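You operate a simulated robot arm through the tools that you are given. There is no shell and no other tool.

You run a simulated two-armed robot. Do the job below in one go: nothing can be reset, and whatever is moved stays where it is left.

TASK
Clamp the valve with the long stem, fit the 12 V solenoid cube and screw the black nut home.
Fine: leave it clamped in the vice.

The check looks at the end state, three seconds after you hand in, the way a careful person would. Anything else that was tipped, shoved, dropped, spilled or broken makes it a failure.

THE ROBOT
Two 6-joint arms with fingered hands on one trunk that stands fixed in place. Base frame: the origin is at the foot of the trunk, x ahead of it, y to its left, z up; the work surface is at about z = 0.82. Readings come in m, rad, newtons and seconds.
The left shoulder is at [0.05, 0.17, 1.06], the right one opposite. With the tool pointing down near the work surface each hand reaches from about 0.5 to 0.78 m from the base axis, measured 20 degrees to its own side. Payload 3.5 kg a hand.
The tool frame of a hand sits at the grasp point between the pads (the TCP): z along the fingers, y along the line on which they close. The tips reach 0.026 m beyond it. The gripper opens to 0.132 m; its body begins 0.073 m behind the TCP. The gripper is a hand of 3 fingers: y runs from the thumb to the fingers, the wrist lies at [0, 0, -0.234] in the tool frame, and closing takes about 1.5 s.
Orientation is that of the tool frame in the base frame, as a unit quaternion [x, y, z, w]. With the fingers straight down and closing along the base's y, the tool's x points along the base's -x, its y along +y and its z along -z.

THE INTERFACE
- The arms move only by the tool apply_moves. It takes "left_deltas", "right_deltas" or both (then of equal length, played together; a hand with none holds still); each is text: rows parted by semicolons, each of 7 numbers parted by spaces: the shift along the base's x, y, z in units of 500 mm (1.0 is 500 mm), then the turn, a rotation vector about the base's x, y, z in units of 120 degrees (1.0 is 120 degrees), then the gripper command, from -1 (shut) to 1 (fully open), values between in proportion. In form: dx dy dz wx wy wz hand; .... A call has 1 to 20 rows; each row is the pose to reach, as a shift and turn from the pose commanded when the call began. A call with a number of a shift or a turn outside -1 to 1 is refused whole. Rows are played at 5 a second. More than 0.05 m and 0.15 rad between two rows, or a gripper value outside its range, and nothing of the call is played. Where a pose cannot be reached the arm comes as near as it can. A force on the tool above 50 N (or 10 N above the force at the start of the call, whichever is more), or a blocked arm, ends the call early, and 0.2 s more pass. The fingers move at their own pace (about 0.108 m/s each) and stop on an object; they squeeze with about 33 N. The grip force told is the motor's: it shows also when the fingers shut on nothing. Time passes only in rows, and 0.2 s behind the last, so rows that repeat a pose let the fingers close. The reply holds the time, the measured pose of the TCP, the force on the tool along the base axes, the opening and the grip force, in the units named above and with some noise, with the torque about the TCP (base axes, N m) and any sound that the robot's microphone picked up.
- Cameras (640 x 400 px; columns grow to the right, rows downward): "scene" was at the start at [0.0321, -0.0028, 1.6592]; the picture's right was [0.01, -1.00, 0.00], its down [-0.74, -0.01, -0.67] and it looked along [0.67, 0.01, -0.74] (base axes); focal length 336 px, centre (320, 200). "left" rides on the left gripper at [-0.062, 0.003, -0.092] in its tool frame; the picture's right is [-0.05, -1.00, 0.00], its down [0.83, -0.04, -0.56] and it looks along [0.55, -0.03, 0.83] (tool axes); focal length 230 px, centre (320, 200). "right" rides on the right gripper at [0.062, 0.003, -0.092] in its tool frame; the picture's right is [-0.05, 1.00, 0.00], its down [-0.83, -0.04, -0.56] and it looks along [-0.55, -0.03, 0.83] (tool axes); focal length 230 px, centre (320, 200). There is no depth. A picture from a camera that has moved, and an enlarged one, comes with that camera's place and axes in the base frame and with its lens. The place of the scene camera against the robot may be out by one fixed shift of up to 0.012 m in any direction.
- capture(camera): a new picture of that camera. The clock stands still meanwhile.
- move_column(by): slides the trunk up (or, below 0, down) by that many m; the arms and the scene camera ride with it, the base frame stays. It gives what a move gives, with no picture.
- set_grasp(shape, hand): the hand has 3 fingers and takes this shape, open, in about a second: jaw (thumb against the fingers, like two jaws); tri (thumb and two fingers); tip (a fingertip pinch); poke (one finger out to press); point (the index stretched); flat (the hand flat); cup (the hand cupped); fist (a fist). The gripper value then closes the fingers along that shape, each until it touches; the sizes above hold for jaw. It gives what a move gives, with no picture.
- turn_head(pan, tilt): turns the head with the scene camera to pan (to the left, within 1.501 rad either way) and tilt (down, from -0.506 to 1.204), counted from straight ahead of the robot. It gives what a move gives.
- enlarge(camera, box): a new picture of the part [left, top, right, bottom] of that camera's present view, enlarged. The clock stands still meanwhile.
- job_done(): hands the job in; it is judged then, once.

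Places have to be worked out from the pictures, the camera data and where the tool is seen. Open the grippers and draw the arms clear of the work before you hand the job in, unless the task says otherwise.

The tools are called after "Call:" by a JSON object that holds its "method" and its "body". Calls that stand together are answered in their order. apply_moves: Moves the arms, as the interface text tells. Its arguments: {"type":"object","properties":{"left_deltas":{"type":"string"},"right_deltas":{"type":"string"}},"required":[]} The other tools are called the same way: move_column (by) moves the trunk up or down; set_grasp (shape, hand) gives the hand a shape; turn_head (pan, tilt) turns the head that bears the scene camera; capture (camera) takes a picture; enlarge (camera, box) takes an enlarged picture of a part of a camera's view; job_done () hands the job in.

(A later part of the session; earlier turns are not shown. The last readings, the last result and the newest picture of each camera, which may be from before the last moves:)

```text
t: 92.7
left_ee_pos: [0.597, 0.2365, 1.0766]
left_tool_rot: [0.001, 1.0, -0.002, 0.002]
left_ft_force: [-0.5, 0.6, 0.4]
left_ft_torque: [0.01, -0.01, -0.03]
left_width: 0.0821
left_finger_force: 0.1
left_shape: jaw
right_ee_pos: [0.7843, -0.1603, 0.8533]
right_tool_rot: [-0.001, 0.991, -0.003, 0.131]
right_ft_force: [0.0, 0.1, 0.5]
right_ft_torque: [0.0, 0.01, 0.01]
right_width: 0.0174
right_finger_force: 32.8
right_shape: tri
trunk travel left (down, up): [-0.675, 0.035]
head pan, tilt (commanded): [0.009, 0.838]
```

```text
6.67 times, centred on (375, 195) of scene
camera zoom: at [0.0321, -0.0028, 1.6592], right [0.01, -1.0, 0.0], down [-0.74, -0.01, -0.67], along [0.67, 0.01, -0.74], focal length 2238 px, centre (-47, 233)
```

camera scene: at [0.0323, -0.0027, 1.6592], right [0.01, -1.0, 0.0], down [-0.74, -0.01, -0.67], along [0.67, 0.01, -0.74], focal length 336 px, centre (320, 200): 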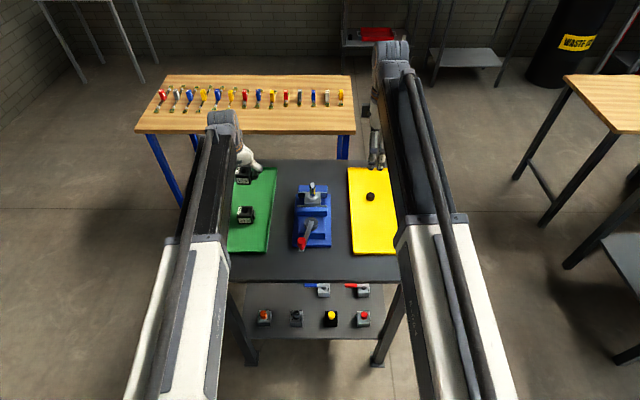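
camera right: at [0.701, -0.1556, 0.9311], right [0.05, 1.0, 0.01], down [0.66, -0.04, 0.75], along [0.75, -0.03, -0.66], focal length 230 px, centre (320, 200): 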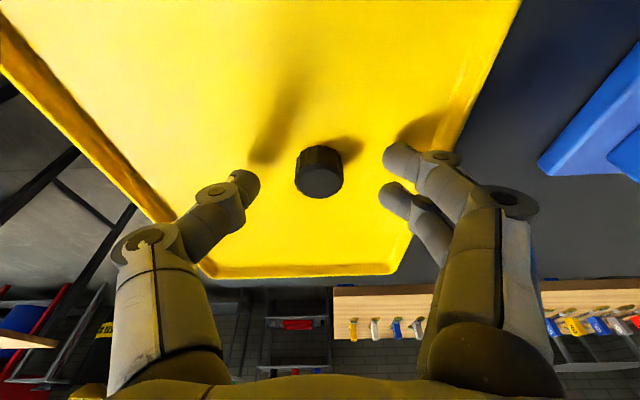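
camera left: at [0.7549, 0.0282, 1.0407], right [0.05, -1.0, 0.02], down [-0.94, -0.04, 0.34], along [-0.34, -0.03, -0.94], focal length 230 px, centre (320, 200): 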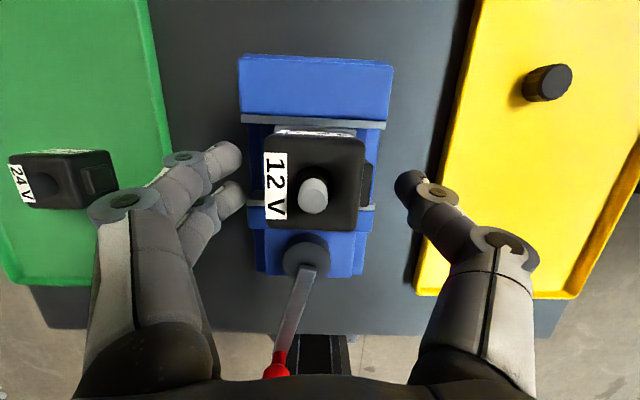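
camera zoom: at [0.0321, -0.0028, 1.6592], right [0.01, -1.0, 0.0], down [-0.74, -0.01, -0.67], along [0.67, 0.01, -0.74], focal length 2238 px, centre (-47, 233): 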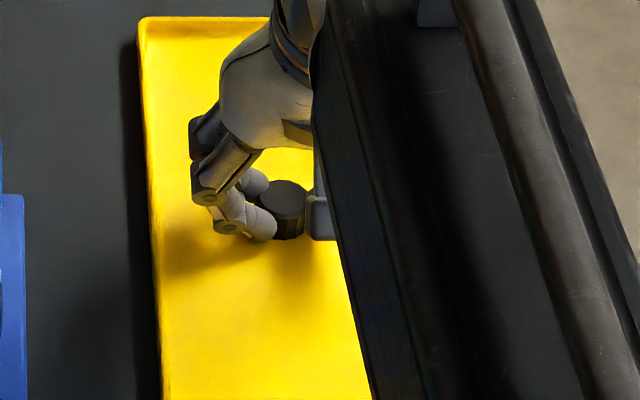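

The nut is held between the thumb and two fingers. I'll lift it 2 cm, bring it about 9 cm nearer (x≈0.70) still over the yellow tray, so I can regrip it with the hand upright, and set it down.

Call:
{"method": "apply_moves", "body": {"right_deltas": "0 0 0.015 0 0 0 -1; 0 0 0.035 0 0 0 -1; -0.02 0 0.045 0 0 0 -1; -0.05 0 0.045 0 0 0 -1; -0.085 0 0.045 0 0 0 -1; -0.12 0 0.045 0 0 0 -1; -0.15 0 0.045 0 0 0 -1; -0.17 0 0.045 0 0 0 -1; -0.17 0 0.045 0 0 0 -1"}}

Call:
{"method": "enlarge", "body": {"camera": "right", "box": [220, 110, 440, 260]}}

Call:
{"method": "enlarge", "body": {"camera": "scene", "box": [345, 175, 405, 235]}}

```text
t: 94.7
left_ee_pos: [0.5975, 0.2355, 1.0761]
left_tool_rot: [0.002, 1.0, -0.002, 0.001]
left_ft_force: [-0.1, 0.0, 0.1]
left_ft_torque: [-0.01, 0.04, 0.0]
left_width: 0.0818
left_finger_force: 0.1
left_shape: jaw
right_ee_pos: [0.7003, -0.1583, 0.8774]
right_tool_rot: [-0.001, 0.991, -0.001, 0.13]
right_ft_force: [-0.3, 0.0, -1.0]
right_ft_torque: [-0.01, 0.01, 0.01]
right_width: 0.0175
right_finger_force: 32.8
right_shape: tri
trunk travel left (down, up): [-0.675, 0.035]
head pan, tilt (commanded): [0.009, 0.838]
```

```text
2.67 times, centred on (330, 185) of right
camera zoom: at [0.6159, -0.1551, 0.9499], right [0.05, 1.0, 0.01], down [0.66, -0.04, 0.75], along [0.75, -0.03, -0.66], focal length 614 px, centre (293, 240)
```

zoom: 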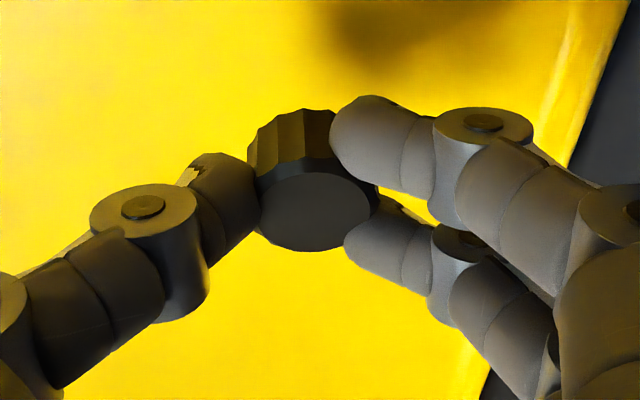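

```text
6.67 times, centred on (375, 205) of scene
camera zoom: at [0.0321, -0.0028, 1.6592], right [0.01, -1.0, 0.0], down [-0.74, -0.01, -0.67], along [0.67, 0.01, -0.74], focal length 2238 px, centre (-47, 167)
```

zoom: 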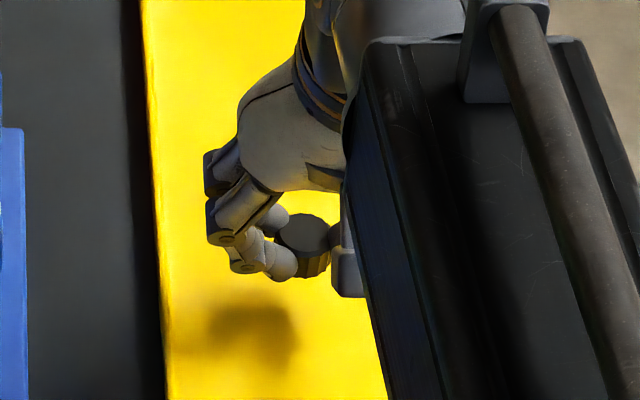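

The nut is held securely. I'll lower it back to the tray surface here and release it.

Call:
{"method": "apply_moves", "body": {"right_deltas": "0 0 -0.015 0 0 0 -1; 0 0 -0.03 0 0 0 -1; 0 0 -0.04 0 0 0 -1; 0 0 -0.045 0 0 0 -1; 0 0 -0.045 0 0 0 -0.85; 0 0 -0.045 0 0 0 -0.7; 0 0 -0.045 0 0 0 -0.5; 0 0 -0.045 0 0 0 -0.2; 0 0 -0.045 0 0 0 0; 0 0 -0.045 0 0 0 0"}}

Call:
{"method": "capture", "body": {"camera": "right"}}

Call:
{"method": "enlarge", "body": {"camera": "scene", "box": [345, 175, 405, 235]}}

```text
t: 96.9
left_ee_pos: [0.5981, 0.2372, 1.0769]
left_tool_rot: [0.002, 1.0, -0.002, 0.002]
left_ft_force: [0.3, -0.2, 0.9]
left_ft_torque: [-0.01, -0.01, 0.02]
left_width: 0.0821
left_finger_force: 0.0
left_shape: jaw
right_ee_pos: [0.7, -0.1597, 0.855]
right_tool_rot: [-0.001, 0.991, -0.001, 0.13]
right_ft_force: [1.1, -2.1, 6.5]
right_ft_torque: [0.14, 0.04, -0.02]
right_width: 0.063
right_finger_force: 0.0
right_shape: tri
trunk travel left (down, up): [-0.675, 0.035]
head pan, tilt (commanded): [0.009, 0.838]
```

```text
taken
camera right: at [0.6155, -0.1557, 0.9278], right [0.05, 1.0, 0.01], down [0.66, -0.04, 0.75], along [0.75, -0.03, -0.66], focal length 230 px, centre (320, 200)
```

right: 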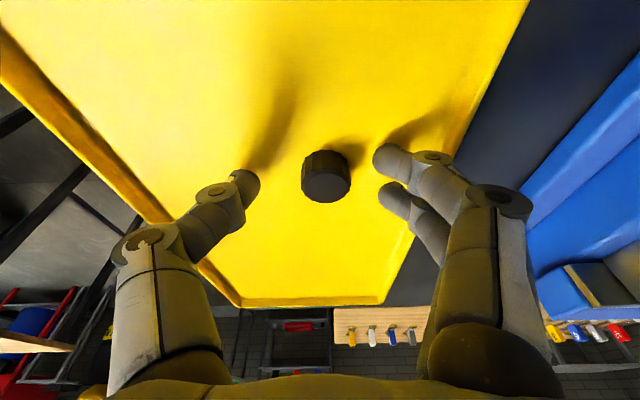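

```text
6.67 times, centred on (375, 205) of scene
camera zoom: at [0.0315, -0.0029, 1.6592], right [0.01, -1.0, 0.0], down [-0.74, -0.01, -0.67], along [0.67, 0.01, -0.74], focal length 2238 px, centre (-47, 167)
```

zoom: 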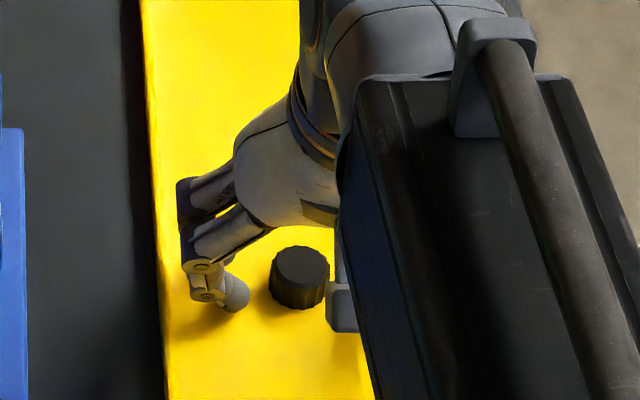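

The nut stands upright on the tray; a fingertip is just brushing the tray. I'll rise, bring the hand upright and look at the nut again.

Call:
{"method": "apply_moves", "body": {"right_deltas": "0 0 0.03 0 0 0 0; 0 0 0.08 0 0.02 0 0; 0 0 0.13 0 0.05 0 0; 0 0 0.16 0 0.08 0 0; 0 0 0.17 0 0.11 0 0; 0 0 0.17 0 0.125 0 0; 0 0 0.17 0 0.125 0 0"}}

Call:
{"method": "capture", "body": {"camera": "right"}}

Call:
{"method": "enlarge", "body": {"camera": "right", "box": [280, 120, 370, 200]}}

```text
t: 98.5
left_ee_pos: [0.5971, 0.2365, 1.0769]
left_tool_rot: [0.002, 1.0, -0.002, 0.003]
left_ft_force: [0.3, -1.1, 0.2]
left_ft_torque: [-0.03, -0.03, -0.02]
left_width: 0.082
left_finger_force: 0.1
left_shape: jaw
right_ee_pos: [0.698, -0.1591, 0.9397]
right_tool_rot: [0.0, 1.0, -0.002, -0.001]
right_ft_force: [-0.5, 0.9, -0.3]
right_ft_torque: [0.01, 0.02, -0.01]
right_width: 0.0654
right_finger_force: 0.0
right_shape: tri
trunk travel left (down, up): [-0.675, 0.035]
head pan, tilt (commanded): [0.009, 0.838]
```

```text
taken
camera right: at [0.6375, -0.1551, 1.0315], right [0.05, 1.0, 0.0], down [0.83, -0.04, 0.55], along [0.55, -0.03, -0.83], focal length 230 px, centre (320, 200)
```

right: 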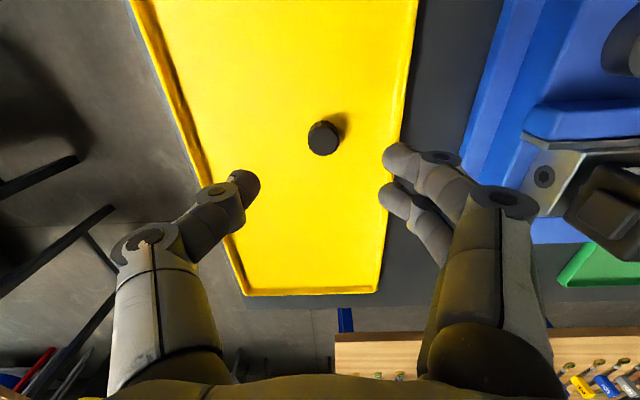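

```text
5.00 times, centred on (325, 160) of right
camera zoom: at [0.6375, -0.1551, 1.0315], right [0.05, 1.0, 0.0], down [0.83, -0.04, 0.55], along [0.55, -0.03, -0.83], focal length 1150 px, centre (295, 400)
```

zoom: 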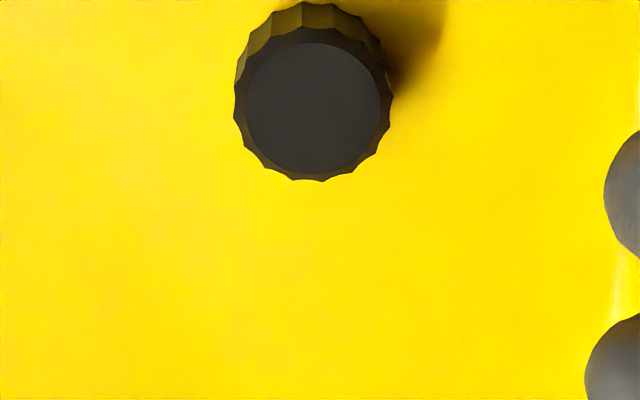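

The nut is at (0.705, -0.156). When gripped, its centre sits about 4 mm toward the fingers from the TCP, so I'll aim for TCP (0.705, -0.160) and descend upright.

Call:
{"method": "apply_moves", "body": {"right_deltas": "0.006 -0.001 -0.03 0 0 0 0; 0.012 -0.002 -0.07 0 0 0 0; 0.012 -0.002 -0.11 0 0 0 0; 0.012 -0.002 -0.145 0 0 0 0; 0.012 -0.002 -0.165 0 0 0 0; 0.012 -0.002 -0.165 0 0 0 0"}}

Call:
{"method": "capture", "body": {"camera": "right"}}

```text
t: 99.9
left_ee_pos: [0.5976, 0.2374, 1.0767]
left_tool_rot: [0.002, 1.0, -0.001, 0.002]
left_ft_force: [-0.7, 0.4, -0.2]
left_ft_torque: [-0.02, -0.02, 0.01]
left_width: 0.0821
left_finger_force: 0.1
left_shape: jaw
right_ee_pos: [0.7055, -0.1598, 0.856]
right_tool_rot: [-0.001, 1.0, -0.002, 0.001]
right_ft_force: [-0.6, 0.2, -0.2]
right_ft_torque: [-0.01, -0.01, 0.01]
right_width: 0.0649
right_finger_force: 0.1
right_shape: tri
trunk travel left (down, up): [-0.675, 0.035]
head pan, tilt (commanded): [0.009, 0.838]
```

```text
taken
camera right: at [0.6437, -0.1566, 0.949], right [0.05, 1.0, 0.0], down [0.83, -0.04, 0.56], along [0.55, -0.03, -0.83], focal length 230 px, centre (320, 200)
```

right: 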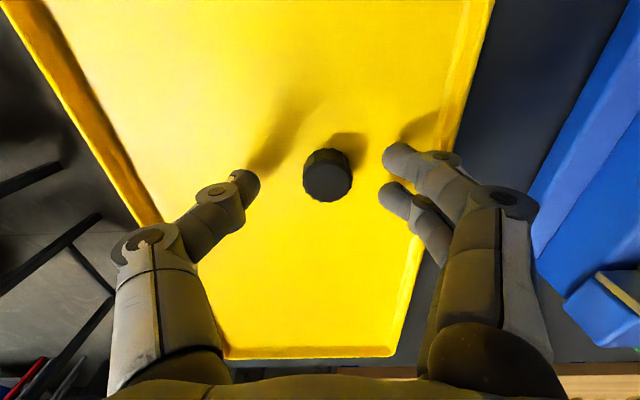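

The nut is aligned for the grip. I'll close slowly on it.

Call:
{"method": "apply_moves", "body": {"right_deltas": "0 0 0 0 0 0 -0.2; 0 0 0 0 0 0 -0.35; 0 0 0 0 0 0 -0.45; 0 0 0 0 0 0 -0.55; 0 0 0 0 0 0 -0.65; 0 0 0 0 0 0 -0.75; 0 0 0 0 0 0 -1; 0 0 0 0 0 0 -1; 0 0 0 0 0 0 -1; 0 0 0 0 0 0 -1"}}

Call:
{"method": "enlarge", "body": {"camera": "right", "box": [220, 110, 440, 260]}}

Call:
{"method": "apply_moves", "body": {"right_deltas": "0 0 0.02 0 0 0 -1; 0 0 0.05 0 0 0 -1; 0 0 0.09 0 0 0 -1; 0 0 0.13 0 0 0 -1; 0 0 0.13 0 0 0 -1"}}

Call:
{"method": "enlarge", "body": {"camera": "right", "box": [220, 110, 440, 260]}}

Call:
{"method": "enlarge", "body": {"camera": "scene", "box": [345, 165, 405, 225]}}

```text
t: 102.1
left_ee_pos: [0.5978, 0.2356, 1.0765]
left_tool_rot: [0.002, 1.0, -0.002, 0.002]
left_ft_force: [0.6, -0.6, -0.9]
left_ft_torque: [0.02, -0.02, 0.05]
left_width: 0.0821
left_finger_force: 0.1
left_shape: jaw
right_ee_pos: [0.7063, -0.1599, 0.8561]
right_tool_rot: [0.0, 1.0, -0.002, -0.001]
right_ft_force: [-0.3, -0.1, -0.7]
right_ft_torque: [-0.04, 0.01, -0.02]
right_width: 0.0154
right_finger_force: 32.7
right_shape: tri
trunk travel left (down, up): [-0.675, 0.035]
head pan, tilt (commanded): [0.009, 0.838]
```

```text
2.67 times, centred on (330, 185) of right
camera zoom: at [0.6438, -0.1566, 0.9491], right [0.05, 1.0, 0.0], down [0.83, -0.04, 0.56], along [0.55, -0.03, -0.83], focal length 614 px, centre (293, 240)
```

zoom: 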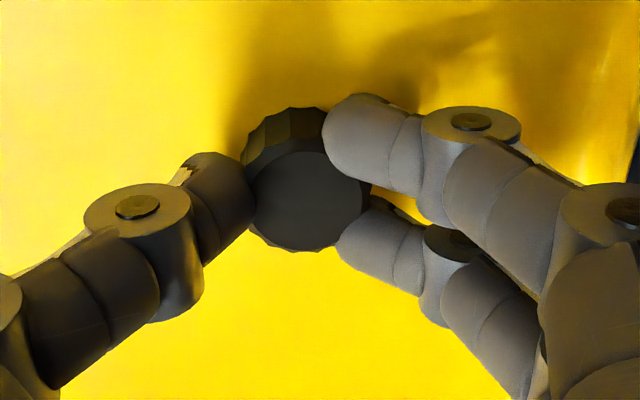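

```text
t: 103.3
left_ee_pos: [0.5977, 0.2361, 1.0763]
left_tool_rot: [0.002, 1.0, -0.002, 0.002]
left_ft_force: [0.4, -0.4, 1.2]
left_ft_torque: [0.0, -0.03, 0.03]
left_width: 0.0819
left_finger_force: 0.2
left_shape: jaw
right_ee_pos: [0.7043, -0.1611, 0.9224]
right_tool_rot: [-0.001, 1.0, -0.002, 0.001]
right_ft_force: [-0.7, 0.5, -0.3]
right_ft_torque: [0.03, 0.03, -0.04]
right_width: 0.0153
right_finger_force: 33.1
right_shape: tri
trunk travel left (down, up): [-0.675, 0.035]
head pan, tilt (commanded): [0.009, 0.838]
```

```text
2.67 times, centred on (330, 185) of right
camera zoom: at [0.6435, -0.1569, 1.0153], right [0.05, 1.0, 0.0], down [0.83, -0.04, 0.55], along [0.55, -0.03, -0.83], focal length 614 px, centre (293, 240)
```

zoom: 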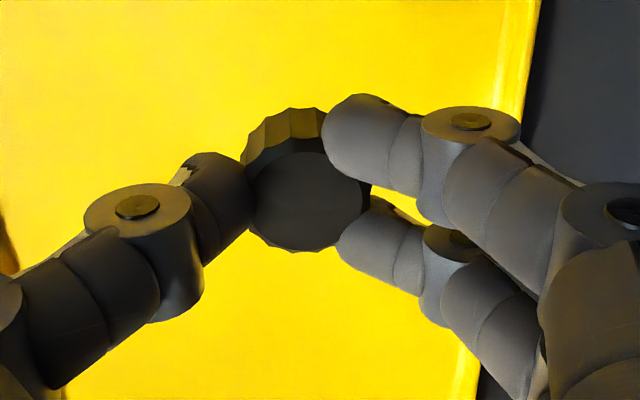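

```text
6.67 times, centred on (375, 195) of scene
camera zoom: at [0.0321, -0.0028, 1.6592], right [0.01, -1.0, 0.0], down [-0.74, -0.01, -0.67], along [0.67, 0.01, -0.74], focal length 2238 px, centre (-47, 233)
```

zoom: 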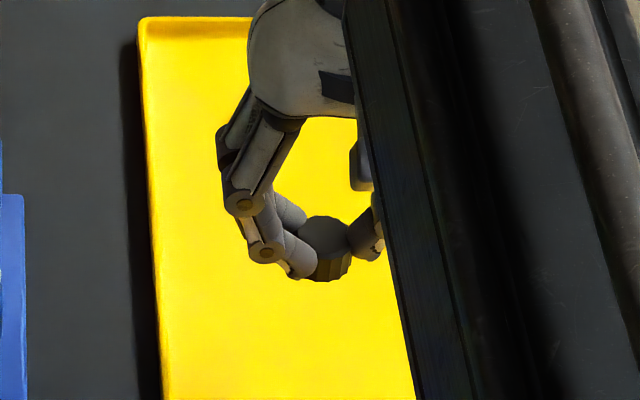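

The nut is held upright, its axis about 2.7 mm toward the fingers from the TCP. I'll carry it up and over to just short of the stem so the right camera can see nut and stem together.

Call:
{"method": "apply_moves", "body": {"right_deltas": "0 0 0.05 0 0 0 -1; 0 0 0.1 0 0 0 -1; -0.01 0.02 0.15 0 0 0 -1; -0.03 0.07 0.179 0 0 0 -1; -0.05 0.13 0.179 0 0 0 -1; -0.07 0.19 0.179 0 0 0 -1; -0.079 0.25 0.179 0 0 0 -1; -0.079 0.31 0.179 0 0 0 -1; -0.079 0.35 0.179 0 0 0 -1; -0.079 0.367 0.179 0 0 0 -1; -0.079 0.367 0.179 0 0 0 -1"}}

Call:
{"method": "capture", "body": {"camera": "right"}}

Call:
{"method": "enlarge", "body": {"camera": "right", "box": [270, 150, 390, 290]}}

Call:
{"method": "enlarge", "body": {"camera": "scene", "box": [280, 150, 350, 230]}}

```text
t: 105.7
left_ee_pos: [0.5964, 0.2369, 1.0756]
left_tool_rot: [0.002, 1.0, -0.001, 0.002]
left_ft_force: [0.2, 0.4, -0.3]
left_ft_torque: [0.03, 0.0, 0.01]
left_width: 0.082
left_finger_force: 0.1
left_shape: jaw
right_ee_pos: [0.6653, 0.0225, 1.0112]
right_tool_rot: [-0.001, 1.0, -0.002, 0.001]
right_ft_force: [0.1, 0.8, 1.1]
right_ft_torque: [-0.02, -0.01, -0.01]
right_width: 0.0151
right_finger_force: 33.1
right_shape: tri
trunk travel left (down, up): [-0.675, 0.035]
head pan, tilt (commanded): [0.009, 0.838]
```

```text
taken
camera right: at [0.6042, 0.0271, 1.1031], right [0.05, 1.0, 0.0], down [0.83, -0.04, 0.56], along [0.55, -0.03, -0.83], focal length 230 px, centre (320, 200)
```

right: 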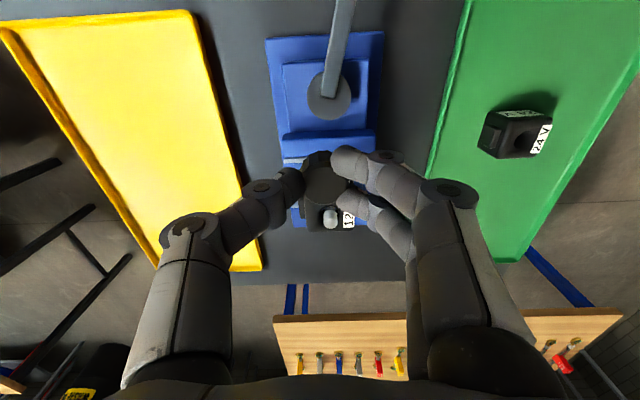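

```text
2.86 times, centred on (330, 220) of right
camera zoom: at [0.6042, 0.0271, 1.1031], right [0.05, 1.0, 0.0], down [0.83, -0.04, 0.56], along [0.55, -0.03, -0.83], focal length 657 px, centre (291, 143)
```

zoom: 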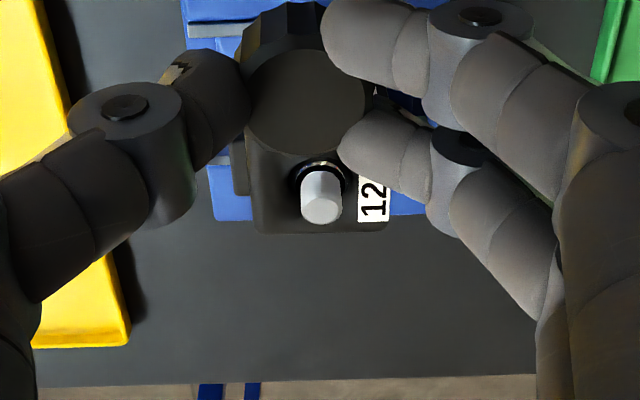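

```text
5.00 times, centred on (315, 190) of scene
camera zoom: at [0.0321, -0.0028, 1.6592], right [0.01, -1.0, 0.0], down [-0.74, -0.01, -0.67], along [0.67, 0.01, -0.74], focal length 1678 px, centre (345, 250)
```

zoom: 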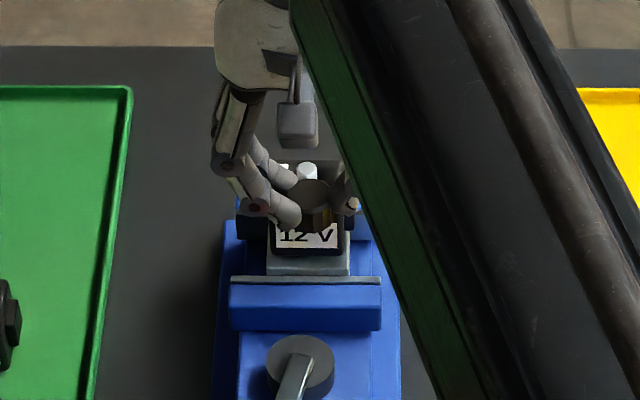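

Nut and thread tip are both visible in the same view. I'll enlarge to measure their relative offset.

Call:
{"method": "enlarge", "body": {"camera": "right", "box": [295, 140, 365, 240]}}

Call:
{"method": "enlarge", "body": {"camera": "scene", "box": [295, 170, 330, 210]}}

Call:
{"method": "capture", "body": {"camera": "left"}}

```text
4.00 times, centred on (330, 190) of right
camera zoom: at [0.6042, 0.0271, 1.1031], right [0.05, 1.0, 0.0], down [0.83, -0.04, 0.56], along [0.55, -0.03, -0.83], focal length 920 px, centre (280, 240)
```

zoom: 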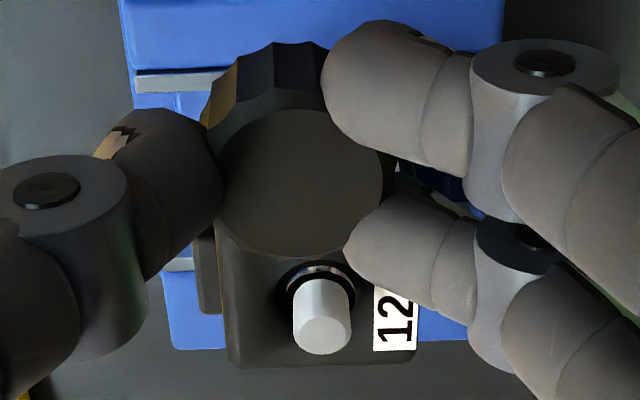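

```text
10.00 times, centred on (312, 190) of scene
camera zoom: at [0.0321, -0.0028, 1.6592], right [0.01, -1.0, 0.0], down [-0.74, -0.01, -0.67], along [0.67, 0.01, -0.74], focal length 3357 px, centre (395, 300)
```

zoom: 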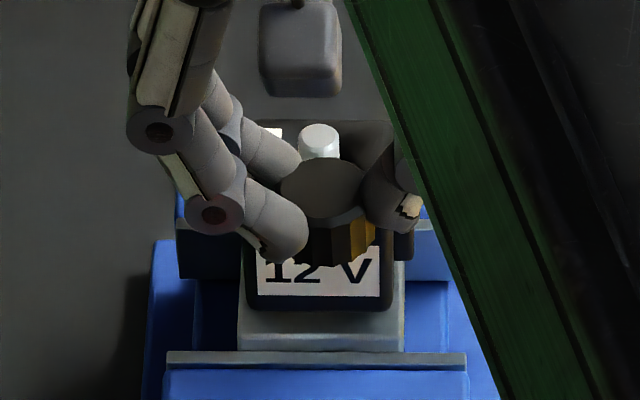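

```text
taken
camera left: at [0.6583, 0.239, 1.169], right [0.05, -1.0, 0.0], down [-0.83, -0.04, 0.55], along [-0.55, -0.03, -0.83], focal length 230 px, centre (320, 200)
```

left: 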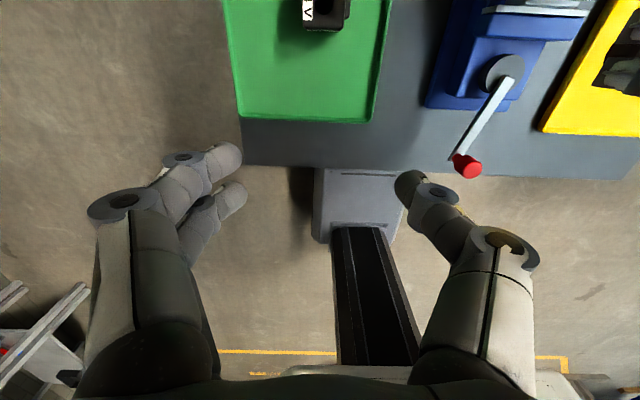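

From the combined views the thread tip is at about (0.7255, 0.0287, 0.957). To get a long tightening stroke I'll first turn the hand (with the nut) to about +84° yaw in free air; tightening will then go clockwise.

Call:
{"method": "apply_moves", "body": {"right_deltas": "0 0 0.01 0 0 0.07 -1; 0 0 0.01 0 0 0.14 -1; 0 0 0.01 0 0 0.21 -1; 0 0 0.01 0 0 0.28 -1; 0 0 0.01 0 0 0.35 -1; 0 0 0.01 0 0 0.42 -1; 0 0 0.01 0 0 0.49 -1; 0 0 0.01 0 0 0.56 -1; 0 0 0.01 0 0 0.63 -1; 0 0 0.01 0 0 0.70 -1; 0 0 0.01 0 0 0.70 -1"}}

Call:
{"method": "capture", "body": {"camera": "right"}}

Call:
{"method": "enlarge", "body": {"camera": "scene", "box": [285, 155, 345, 215]}}

```text
t: 108.1
left_ee_pos: [0.5973, 0.2372, 1.0758]
left_tool_rot: [0.001, 1.0, -0.003, 0.002]
left_ft_force: [-0.1, 0.7, 0.0]
left_ft_torque: [-0.02, 0.01, -0.01]
left_width: 0.0826
left_finger_force: 0.1
left_shape: jaw
right_ee_pos: [0.6662, 0.0245, 1.0164]
right_tool_rot: [-0.67, 0.742, -0.002, 0.001]
right_ft_force: [-0.3, 0.6, 0.3]
right_ft_torque: [-0.03, 0.0, -0.01]
right_width: 0.0152
right_finger_force: 33.6
right_shape: tri
trunk travel left (down, up): [-0.675, 0.035]
head pan, tilt (commanded): [0.009, 0.838]
```

```text
taken
camera right: at [0.656, -0.037, 1.1088], right [-0.99, 0.15, 0.0], down [0.12, 0.82, 0.56], along [0.09, 0.55, -0.83], focal length 230 px, centre (320, 200)
```

right: 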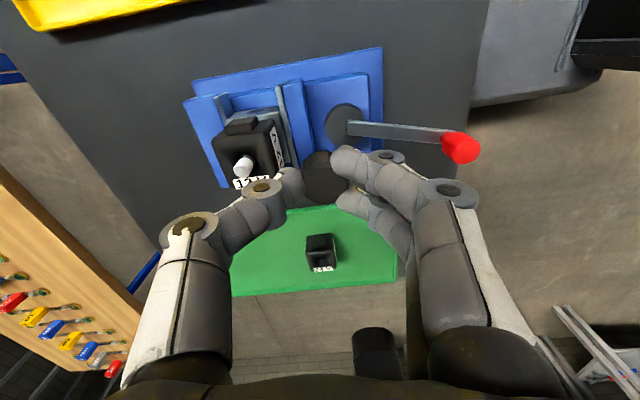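

```text
6.67 times, centred on (315, 185) of scene
camera zoom: at [0.0321, -0.0028, 1.6592], right [0.01, -1.0, 0.0], down [-0.74, -0.01, -0.67], along [0.67, 0.01, -0.74], focal length 2238 px, centre (353, 300)
```

zoom: 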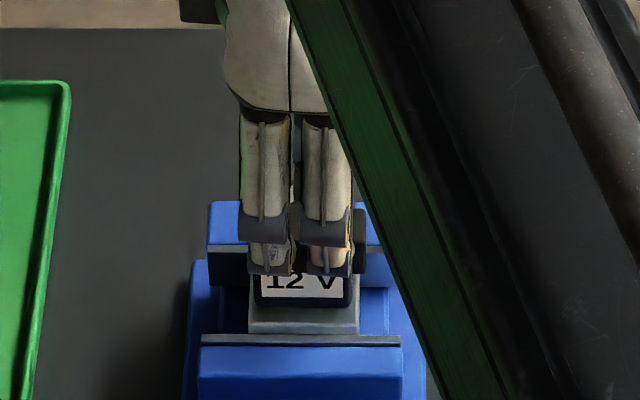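

I'll enlarge this side view to measure the thread tip against the held nut.

Call:
{"method": "enlarge", "body": {"camera": "right", "box": [220, 110, 380, 220]}}

```text
3.64 times, centred on (300, 165) of right
camera zoom: at [0.656, -0.037, 1.1088], right [-0.99, 0.15, 0.0], down [0.12, 0.82, 0.56], along [0.09, 0.55, -0.83], focal length 837 px, centre (393, 327)
```

zoom: 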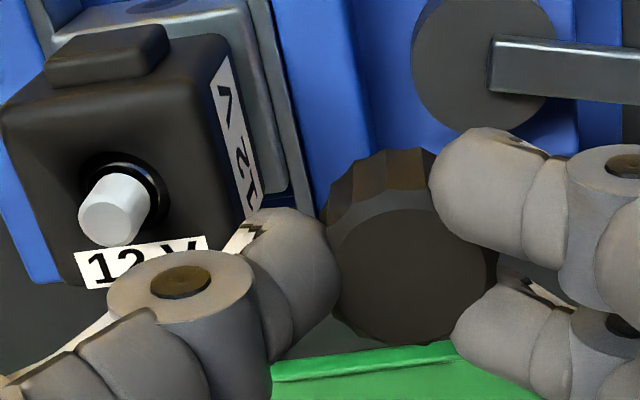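

The stem is at about (0.7248, 0.0283) and the nut needs to shift (+0.0615, +0.0022). I'll move over the stem with a 3.5° lean toward the shoulder (needed for reach), compensating the nut's small swing.

Call:
{"method": "apply_moves", "body": {"right_deltas": "0.02 0.001 0 0.002 -0.007 0 -1; 0.05 0.002 0 0.004 -0.014 0 -1; 0.08 0.003 0 0.006 -0.021 0 -1; 0.105 0.004 0 0.008 -0.028 0 -1; 0.1206 0.0044 0 0.008 -0.028 0 -1; 0.1206 0.0044 0 0.008 -0.028 0 -1"}}

Call:
{"method": "capture", "body": {"camera": "right"}}

Call:
{"method": "enlarge", "body": {"camera": "scene", "box": [290, 160, 340, 210]}}

```text
t: 109.5
left_ee_pos: [0.5968, 0.236, 1.0765]
left_tool_rot: [0.002, 1.0, -0.002, 0.003]
left_ft_force: [-0.4, 0.4, -0.4]
left_ft_torque: [0.0, -0.03, -0.03]
left_width: 0.0822
left_finger_force: 0.1
left_shape: jaw
right_ee_pos: [0.7264, 0.0252, 1.0148]
right_tool_rot: [-0.669, 0.743, -0.015, 0.028]
right_ft_force: [0.3, -0.1, -0.2]
right_ft_torque: [0.01, 0.0, 0.02]
right_width: 0.015
right_finger_force: 32.9
right_shape: tri
trunk travel left (down, up): [-0.675, 0.035]
head pan, tilt (commanded): [0.009, 0.838]
```

```text
taken
camera right: at [0.7112, -0.0367, 1.107], right [-0.99, 0.15, -0.06], down [0.09, 0.81, 0.58], along [0.14, 0.56, -0.82], focal length 230 px, centre (320, 200)
```

right: 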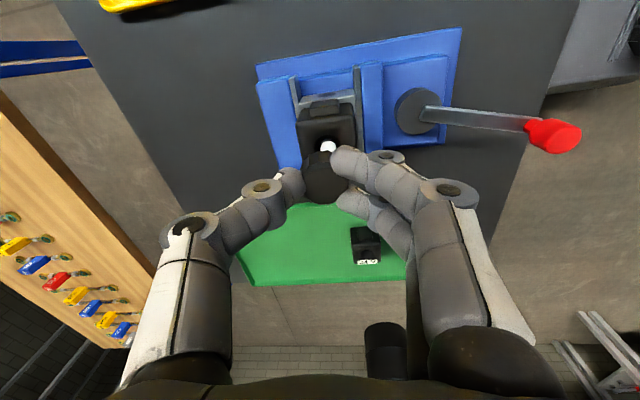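

```text
8.00 times, centred on (315, 185) of scene
camera zoom: at [0.0321, -0.0028, 1.6592], right [0.01, -1.0, 0.0], down [-0.74, -0.01, -0.67], along [0.67, 0.01, -0.74], focal length 2686 px, centre (360, 320)
```

zoom: 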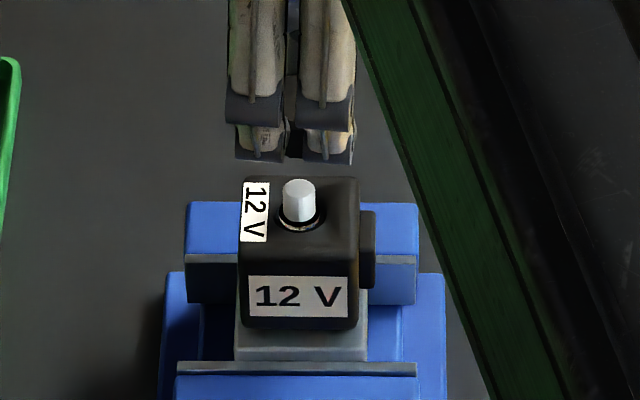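

The hand is over the stem; the white thread tip is just visible past the nut. I'll enlarge to check the alignment.

Call:
{"method": "enlarge", "body": {"camera": "right", "box": [270, 110, 380, 220]}}

Call:
{"method": "enlarge", "body": {"camera": "scene", "box": [300, 165, 326, 195]}}

```text
3.64 times, centred on (325, 165) of right
camera zoom: at [0.7112, -0.0367, 1.107], right [-0.99, 0.15, -0.06], down [0.09, 0.81, 0.58], along [0.14, 0.56, -0.82], focal length 837 px, centre (302, 327)
```

zoom: 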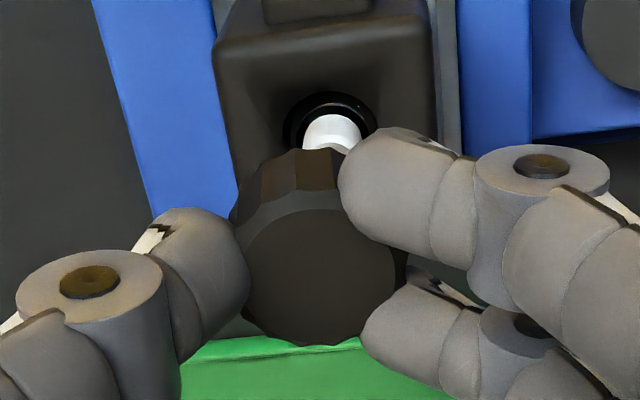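

```text
13.33 times, centred on (313, 180) of scene
camera zoom: at [0.0321, -0.0028, 1.6592], right [0.01, -1.0, 0.0], down [-0.74, -0.01, -0.67], along [0.67, 0.01, -0.74], focal length 4476 px, centre (413, 467)
```

zoom: 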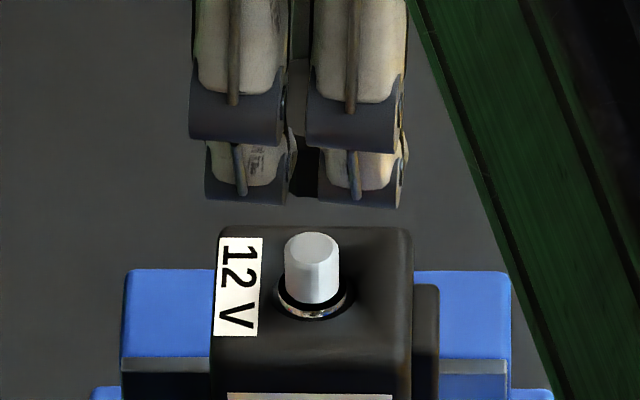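

Nut and stem agree within about 1 mm. I'll nudge (−0.8, −0.6) mm and lower until the nut is just above the thread tip, then look again.

Call:
{"method": "apply_moves", "body": {"right_deltas": "-0.0016 -0.0012 0 0 0 0 -1; -0.0016 -0.0012 -0.015 0 0 0 -1; -0.0016 -0.0012 -0.03 0 0 0 -1; -0.0016 -0.0012 -0.045 0 0 0 -1; -0.0016 -0.0012 -0.045 0 0 0 -1"}}

Call:
{"method": "enlarge", "body": {"camera": "right", "box": [270, 110, 380, 220]}}

Call:
{"method": "enlarge", "body": {"camera": "scene", "box": [300, 165, 326, 195]}}

```text
t: 110.7
left_ee_pos: [0.5972, 0.2368, 1.0781]
left_tool_rot: [0.002, 1.0, -0.002, 0.002]
left_ft_force: [0.5, -1.4, 0.1]
left_ft_torque: [-0.04, 0.02, -0.04]
left_width: 0.0822
left_finger_force: 0.1
left_shape: jaw
right_ee_pos: [0.7251, 0.0256, 0.9941]
right_tool_rot: [-0.669, 0.742, -0.015, 0.03]
right_ft_force: [0.1, 0.6, 0.1]
right_ft_torque: [0.02, -0.01, -0.01]
right_width: 0.015
right_finger_force: 33.3
right_shape: tri
trunk travel left (down, up): [-0.675, 0.035]
head pan, tilt (commanded): [0.009, 0.838]
```

```text
3.64 times, centred on (325, 165) of right
camera zoom: at [0.7102, -0.0372, 1.0843], right [-0.99, 0.15, -0.06], down [0.09, 0.81, 0.58], along [0.14, 0.56, -0.82], focal length 837 px, centre (302, 327)
```

zoom: 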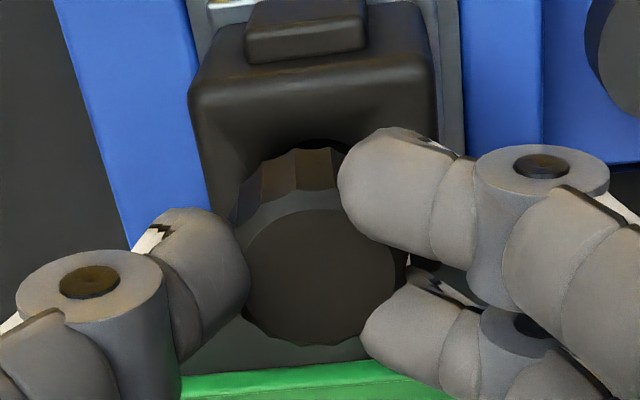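

```text
13.33 times, centred on (313, 180) of scene
camera zoom: at [0.0321, -0.0028, 1.6592], right [0.01, -1.0, 0.0], down [-0.74, -0.01, -0.67], along [0.67, 0.01, -0.74], focal length 4476 px, centre (413, 467)
```

zoom: 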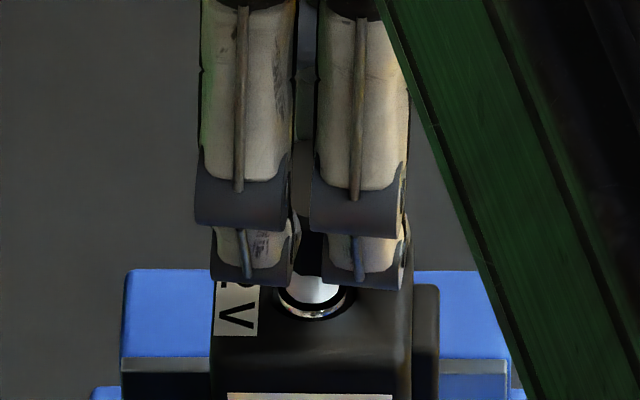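

The nut is right at the thread tip. I'll lower a few millimetres in small steps and read the force.

Call:
{"method": "apply_moves", "body": {"right_deltas": "0 0 -0.004 0 0 0 -1; 0 0 -0.008 0 0 0 -1; 0 0 -0.008 0 0 0 -1"}}

Call:
{"method": "apply_moves", "body": {"right_deltas": "0 0 -0.003 0 0 0 -1; 0 0 -0.006 0 0 0 -1; 0 0 -0.006 0 0 0 -1"}}

Call:
{"method": "enlarge", "body": {"camera": "right", "box": [270, 110, 380, 220]}}

Call:
{"method": "enlarge", "body": {"camera": "scene", "box": [300, 165, 326, 195]}}

```text
t: 111.5
left_ee_pos: [0.5961, 0.2363, 1.0766]
left_tool_rot: [0.002, 1.0, -0.001, 0.002]
left_ft_force: [0.8, 0.6, 0.6]
left_ft_torque: [0.0, 0.01, -0.03]
left_width: 0.0822
left_finger_force: 0.1
left_shape: jaw
right_ee_pos: [0.7245, 0.0248, 0.989]
right_tool_rot: [-0.67, 0.742, -0.013, 0.029]
right_ft_force: [-0.1, -0.3, -1.0]
right_ft_torque: [-0.03, 0.03, 0.01]
right_width: 0.0149
right_finger_force: 33.1
right_shape: tri
trunk travel left (down, up): [-0.675, 0.035]
head pan, tilt (commanded): [0.009, 0.838]
```

```text
t: 112.3
left_ee_pos: [0.5972, 0.2371, 1.0759]
left_tool_rot: [0.001, 1.0, -0.001, 0.001]
left_ft_force: [0.4, -0.2, -1.3]
left_ft_torque: [0.0, -0.01, 0.06]
left_width: 0.0821
left_finger_force: 0.1
left_shape: jaw
right_ee_pos: [0.7256, 0.0254, 0.9856]
right_tool_rot: [-0.669, 0.742, -0.015, 0.028]
right_ft_force: [1.4, -0.4, -0.6]
right_ft_torque: [0.0, -0.01, -0.02]
right_width: 0.0149
right_finger_force: 33.9
right_shape: tri
trunk travel left (down, up): [-0.675, 0.035]
head pan, tilt (commanded): [0.009, 0.838]
```

```text
3.64 times, centred on (325, 165) of right
camera zoom: at [0.7099, -0.037, 1.0772], right [-0.99, 0.15, -0.06], down [0.09, 0.81, 0.58], along [0.14, 0.56, -0.82], focal length 837 px, centre (302, 327)
```

zoom: 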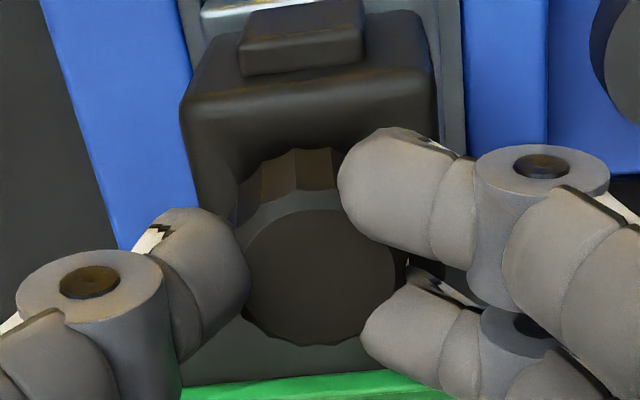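

```text
13.33 times, centred on (313, 180) of scene
camera zoom: at [0.0321, -0.0028, 1.6592], right [0.01, -1.0, 0.0], down [-0.74, -0.01, -0.67], along [0.67, 0.01, -0.74], focal length 4476 px, centre (413, 467)
```

zoom: 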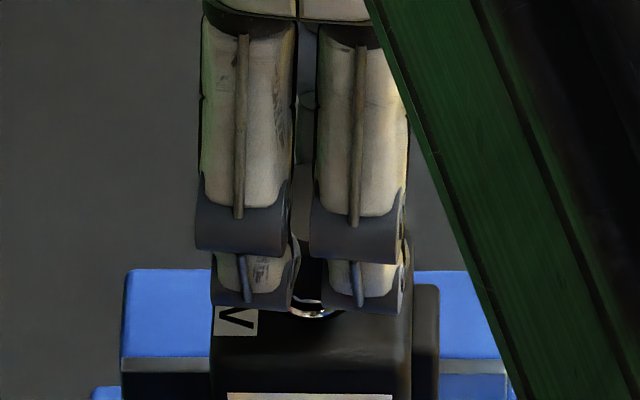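

No contact force yet at TCP z 0.9856. I'll continue lowering in small steps until the thread is felt.

Call:
{"method": "apply_moves", "body": {"right_deltas": "0 0 -0.003 0 0 0 -1; 0 0 -0.006 0 0 0 -1; 0 0 -0.006 0 0 0 -1"}}

Call:
{"method": "apply_moves", "body": {"right_deltas": "0 0 -0.003 0 0 0 -1; 0 0 -0.006 0 0 0 -1; 0 0 -0.006 0 0 0 -1"}}

Call:
{"method": "enlarge", "body": {"camera": "scene", "box": [300, 165, 326, 195]}}

```text
t: 113.1
left_ee_pos: [0.5975, 0.237, 1.0759]
left_tool_rot: [0.001, 1.0, -0.001, 0.002]
left_ft_force: [0.2, 0.6, -0.1]
left_ft_torque: [0.02, 0.02, 0.05]
left_width: 0.0821
left_finger_force: 0.0
left_shape: jaw
right_ee_pos: [0.7252, 0.0255, 0.9834]
right_tool_rot: [-0.67, 0.742, -0.015, 0.029]
right_ft_force: [0.6, 0.0, 0.6]
right_ft_torque: [0.01, 0.02, 0.0]
right_width: 0.015
right_finger_force: 32.7
right_shape: tri
trunk travel left (down, up): [-0.675, 0.035]
head pan, tilt (commanded): [0.009, 0.838]
```

```text
t: 113.9
left_ee_pos: [0.5978, 0.2357, 1.0762]
left_tool_rot: [0.002, 1.0, -0.002, 0.002]
left_ft_force: [-0.3, -0.8, -0.5]
left_ft_torque: [0.03, -0.02, 0.02]
left_width: 0.0821
left_finger_force: 0.1
left_shape: jaw
right_ee_pos: [0.7257, 0.026, 0.9804]
right_tool_rot: [-0.67, 0.742, -0.015, 0.029]
right_ft_force: [-0.4, 1.3, 1.1]
right_ft_torque: [0.05, 0.01, -0.05]
right_width: 0.015
right_finger_force: 33.3
right_shape: tri
trunk travel left (down, up): [-0.675, 0.035]
head pan, tilt (commanded): [0.009, 0.838]
```

```text
13.33 times, centred on (313, 180) of scene
camera zoom: at [0.0319, -0.0026, 1.6592], right [0.01, -1.0, 0.0], down [-0.74, -0.01, -0.67], along [0.67, 0.01, -0.74], focal length 4476 px, centre (413, 467)
```

zoom: 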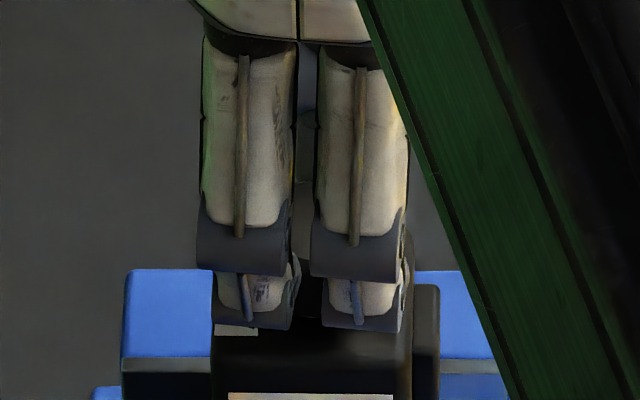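

Still almost no resistance although the nut should be several mm over the thread. I'll keep lowering in 1.5 mm steps, watching force.

Call:
{"method": "apply_moves", "body": {"right_deltas": "0 0 -0.003 0 0 0 -1; 0 0 -0.003 0 0 0 -1"}}

Call:
{"method": "apply_moves", "body": {"right_deltas": "0 0 -0.003 0 0 0 -1; 0 0 -0.003 0 0 0 -1"}}

Call:
{"method": "enlarge", "body": {"camera": "right", "box": [270, 90, 380, 220]}}

```text
t: 114.5
left_ee_pos: [0.5983, 0.2375, 1.0757]
left_tool_rot: [0.001, 1.0, -0.002, 0.002]
left_ft_force: [-0.4, -0.4, 0.6]
left_ft_torque: [0.06, 0.01, 0.01]
left_width: 0.082
left_finger_force: 0.0
left_shape: jaw
right_ee_pos: [0.7258, 0.0267, 0.9804]
right_tool_rot: [-0.67, 0.742, -0.016, 0.029]
right_ft_force: [0.8, 6.8, 1.7]
right_ft_torque: [0.12, 0.15, -0.02]
right_width: 0.0155
right_finger_force: 33.0
right_shape: tri
trunk travel left (down, up): [-0.675, 0.035]
head pan, tilt (commanded): [0.009, 0.838]
```

```text
t: 115.1
left_ee_pos: [0.5969, 0.2365, 1.075]
left_tool_rot: [0.002, 1.0, -0.003, 0.002]
left_ft_force: [-0.3, 0.3, 0.1]
left_ft_torque: [-0.01, -0.03, -0.01]
left_width: 0.082
left_finger_force: 0.0
left_shape: jaw
right_ee_pos: [0.7249, 0.0261, 0.9782]
right_tool_rot: [-0.669, 0.742, -0.016, 0.029]
right_ft_force: [-0.3, 8.6, 8.8]
right_ft_torque: [0.18, 0.19, 0.03]
right_width: 0.0153
right_finger_force: 32.6
right_shape: tri
trunk travel left (down, up): [-0.675, 0.035]
head pan, tilt (commanded): [0.009, 0.838]
```

```text
3.08 times, centred on (325, 155) of right
camera zoom: at [0.7097, -0.036, 1.0695], right [-0.99, 0.15, -0.06], down [0.09, 0.81, 0.58], along [0.14, 0.56, -0.82], focal length 708 px, centre (305, 338)
```

zoom: 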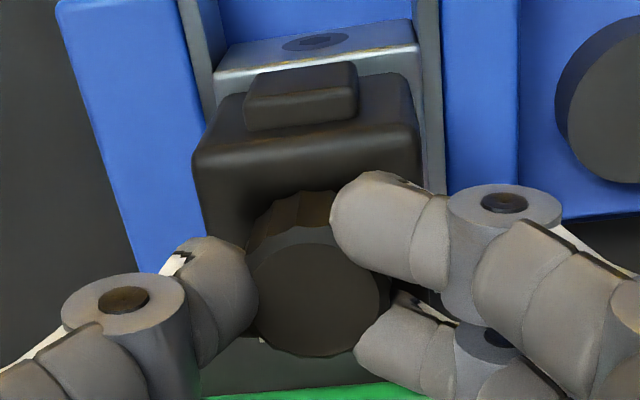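

Contact now (about 9 N up). That may be where the threads meet, so I'll try turning the nut 30° clockwise about its own axis, holding the height, and read torque and force.

Call:
{"method": "apply_moves", "body": {"right_deltas": "-0.0004 -0.0005 0 0.0039 0.001 -0.0624 -1; -0.0008 -0.001 0 0.0077 0.0019 -0.1248 -1; -0.0013 -0.0014 0 0.0116 0.0029 -0.1871 -1; -0.0018 -0.0018 0 0.0154 0.0038 -0.2495 -1; -0.0018 -0.0018 0 0.0154 0.0038 -0.2495 -1"}}

Call:
{"method": "enlarge", "body": {"camera": "right", "box": [270, 110, 380, 220]}}

Call:
{"method": "enlarge", "body": {"camera": "scene", "box": [295, 165, 335, 205]}}

```text
t: 116.3
left_ee_pos: [0.5971, 0.237, 1.0771]
left_tool_rot: [0.002, 1.0, -0.003, 0.001]
left_ft_force: [0.6, 0.4, 0.1]
left_ft_torque: [0.01, -0.02, 0.01]
left_width: 0.0821
left_finger_force: 0.0
left_shape: jaw
right_ee_pos: [0.7233, 0.024, 0.9779]
right_tool_rot: [-0.454, 0.89, -0.008, 0.032]
right_ft_force: [1.3, 9.1, 7.4]
right_ft_torque: [0.23, 0.1, 0.02]
right_width: 0.0154
right_finger_force: 32.6
right_shape: tri
trunk travel left (down, up): [-0.675, 0.035]
head pan, tilt (commanded): [0.009, 0.838]
```

```text
3.64 times, centred on (325, 165) of right
camera zoom: at [0.6797, -0.0239, 1.0675], right [-0.78, 0.63, -0.04], down [0.49, 0.64, 0.6], along [0.4, 0.44, -0.8], focal length 837 px, centre (302, 327)
```

zoom: 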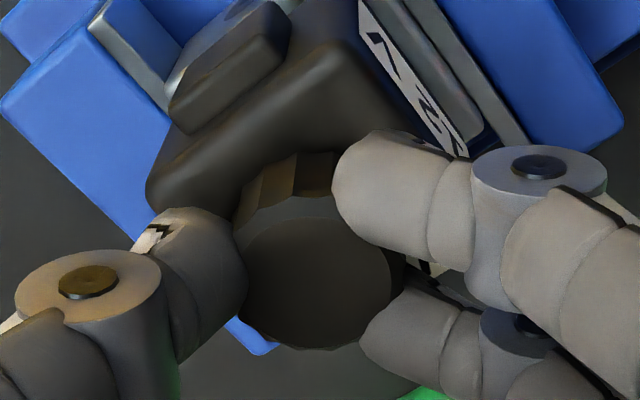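

```text
10.00 times, centred on (315, 185) of scene
camera zoom: at [0.0314, -0.0016, 1.6592], right [0.01, -1.0, 0.0], down [-0.74, -0.01, -0.67], along [0.67, 0.01, -0.74], focal length 3357 px, centre (370, 350)
```

zoom: 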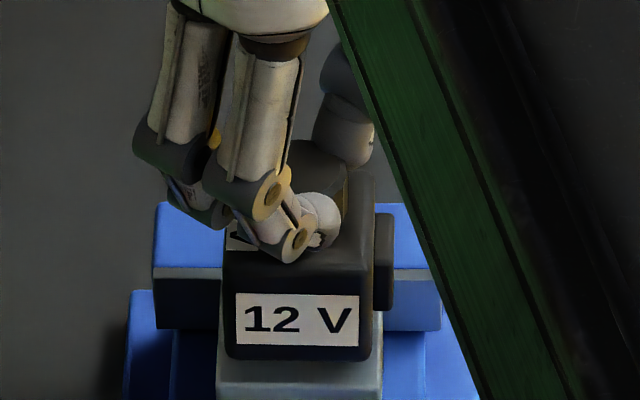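

The nut turns with the hand with hardly any torque, but there's 9 N of side force, so the nut axis is a bit too far −y. I'll shift +1.2 mm in y to relieve it and read again.

Call:
{"method": "apply_moves", "body": {"right_deltas": "0 0.0012 0 0 0 0 -1; 0 0.0024 0 0 0 0 -1; 0 0.0024 0 0 0 0 -1"}}

```text
t: 117.1
left_ee_pos: [0.5976, 0.2368, 1.0771]
left_tool_rot: [0.002, 1.0, -0.003, 0.003]
left_ft_force: [1.0, 0.9, -1.0]
left_ft_torque: [0.01, -0.03, -0.01]
left_width: 0.0819
left_finger_force: 0.1
left_shape: jaw
right_ee_pos: [0.7236, 0.026, 0.9773]
right_tool_rot: [-0.454, 0.89, -0.007, 0.031]
right_ft_force: [0.2, 4.8, 9.1]
right_ft_torque: [0.16, 0.11, 0.0]
right_width: 0.0154
right_finger_force: 33.0
right_shape: tri
trunk travel left (down, up): [-0.675, 0.035]
head pan, tilt (commanded): [0.009, 0.838]
```

The side force halved. I'll shift another 1.2 mm, then turn 60° more clockwise and watch whether the nut starts pulling down.

Call:
{"method": "apply_moves", "body": {"right_deltas": "0 0.0024 0 0 0 0 -1; -0.0006 0.0019 0 0.0039 0.001 -0.0624 -1; -0.0011 0.0014 0 0.0077 0.0019 -0.1248 -1; -0.0018 0.0012 0 0.0116 0.0029 -0.1871 -1; -0.0024 0.0010 0 0.0154 0.0038 -0.2495 -1; -0.0031 0.0010 0 0.0193 0.0048 -0.3119 -1; -0.0038 0.0010 0 0.0231 0.0057 -0.3743 -1; -0.0044 0.0012 0 0.027 0.0067 -0.4366 -1; -0.005 0.0016 0 0.0308 0.0076 -0.499 -1; -0.005 0.0016 0 0.0308 0.0076 -0.499 -1"}}

Call:
{"method": "enlarge", "body": {"camera": "right", "box": [270, 110, 380, 220]}}

Call:
{"method": "enlarge", "body": {"camera": "scene", "box": [295, 165, 335, 205]}}

```text
t: 119.3
left_ee_pos: [0.5981, 0.2359, 1.0766]
left_tool_rot: [0.002, 1.0, -0.001, 0.002]
left_ft_force: [-0.4, 0.0, 0.5]
left_ft_torque: [0.0, 0.04, -0.03]
left_width: 0.082
left_finger_force: 0.1
left_shape: jaw
right_ee_pos: [0.723, 0.0263, 0.9765]
right_tool_rot: [0.052, 0.998, 0.009, 0.032]
right_ft_force: [2.9, 0.0, 6.7]
right_ft_torque: [-0.07, 0.0, 0.02]
right_width: 0.0155
right_finger_force: 33.0
right_shape: tri
trunk travel left (down, up): [-0.675, 0.035]
head pan, tilt (commanded): [0.009, 0.838]
```

```text
3.64 times, centred on (325, 165) of right
camera zoom: at [0.6555, 0.0346, 1.0664], right [0.16, 0.99, 0.02], down [0.79, -0.14, 0.6], along [0.6, -0.07, -0.8], focal length 837 px, centre (302, 327)
```

zoom: 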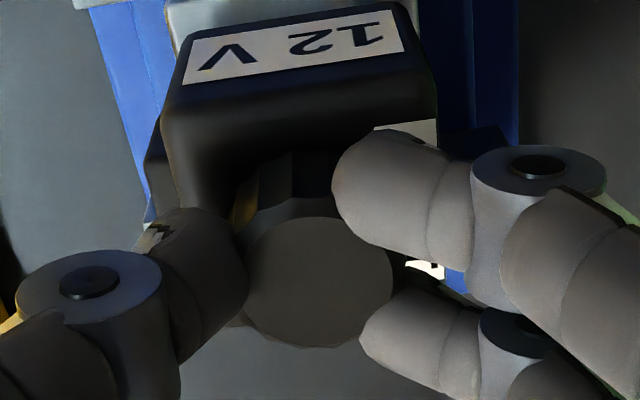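

```text
10.00 times, centred on (315, 185) of scene
camera zoom: at [0.0319, -0.0028, 1.6592], right [0.01, -1.0, 0.0], down [-0.74, -0.01, -0.67], along [0.67, 0.01, -0.74], focal length 3357 px, centre (370, 350)
```

zoom: 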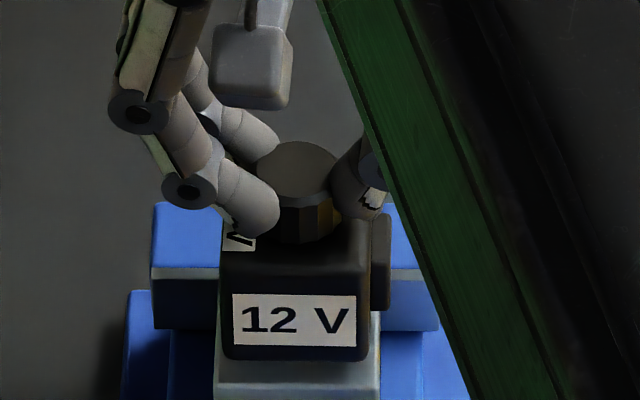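

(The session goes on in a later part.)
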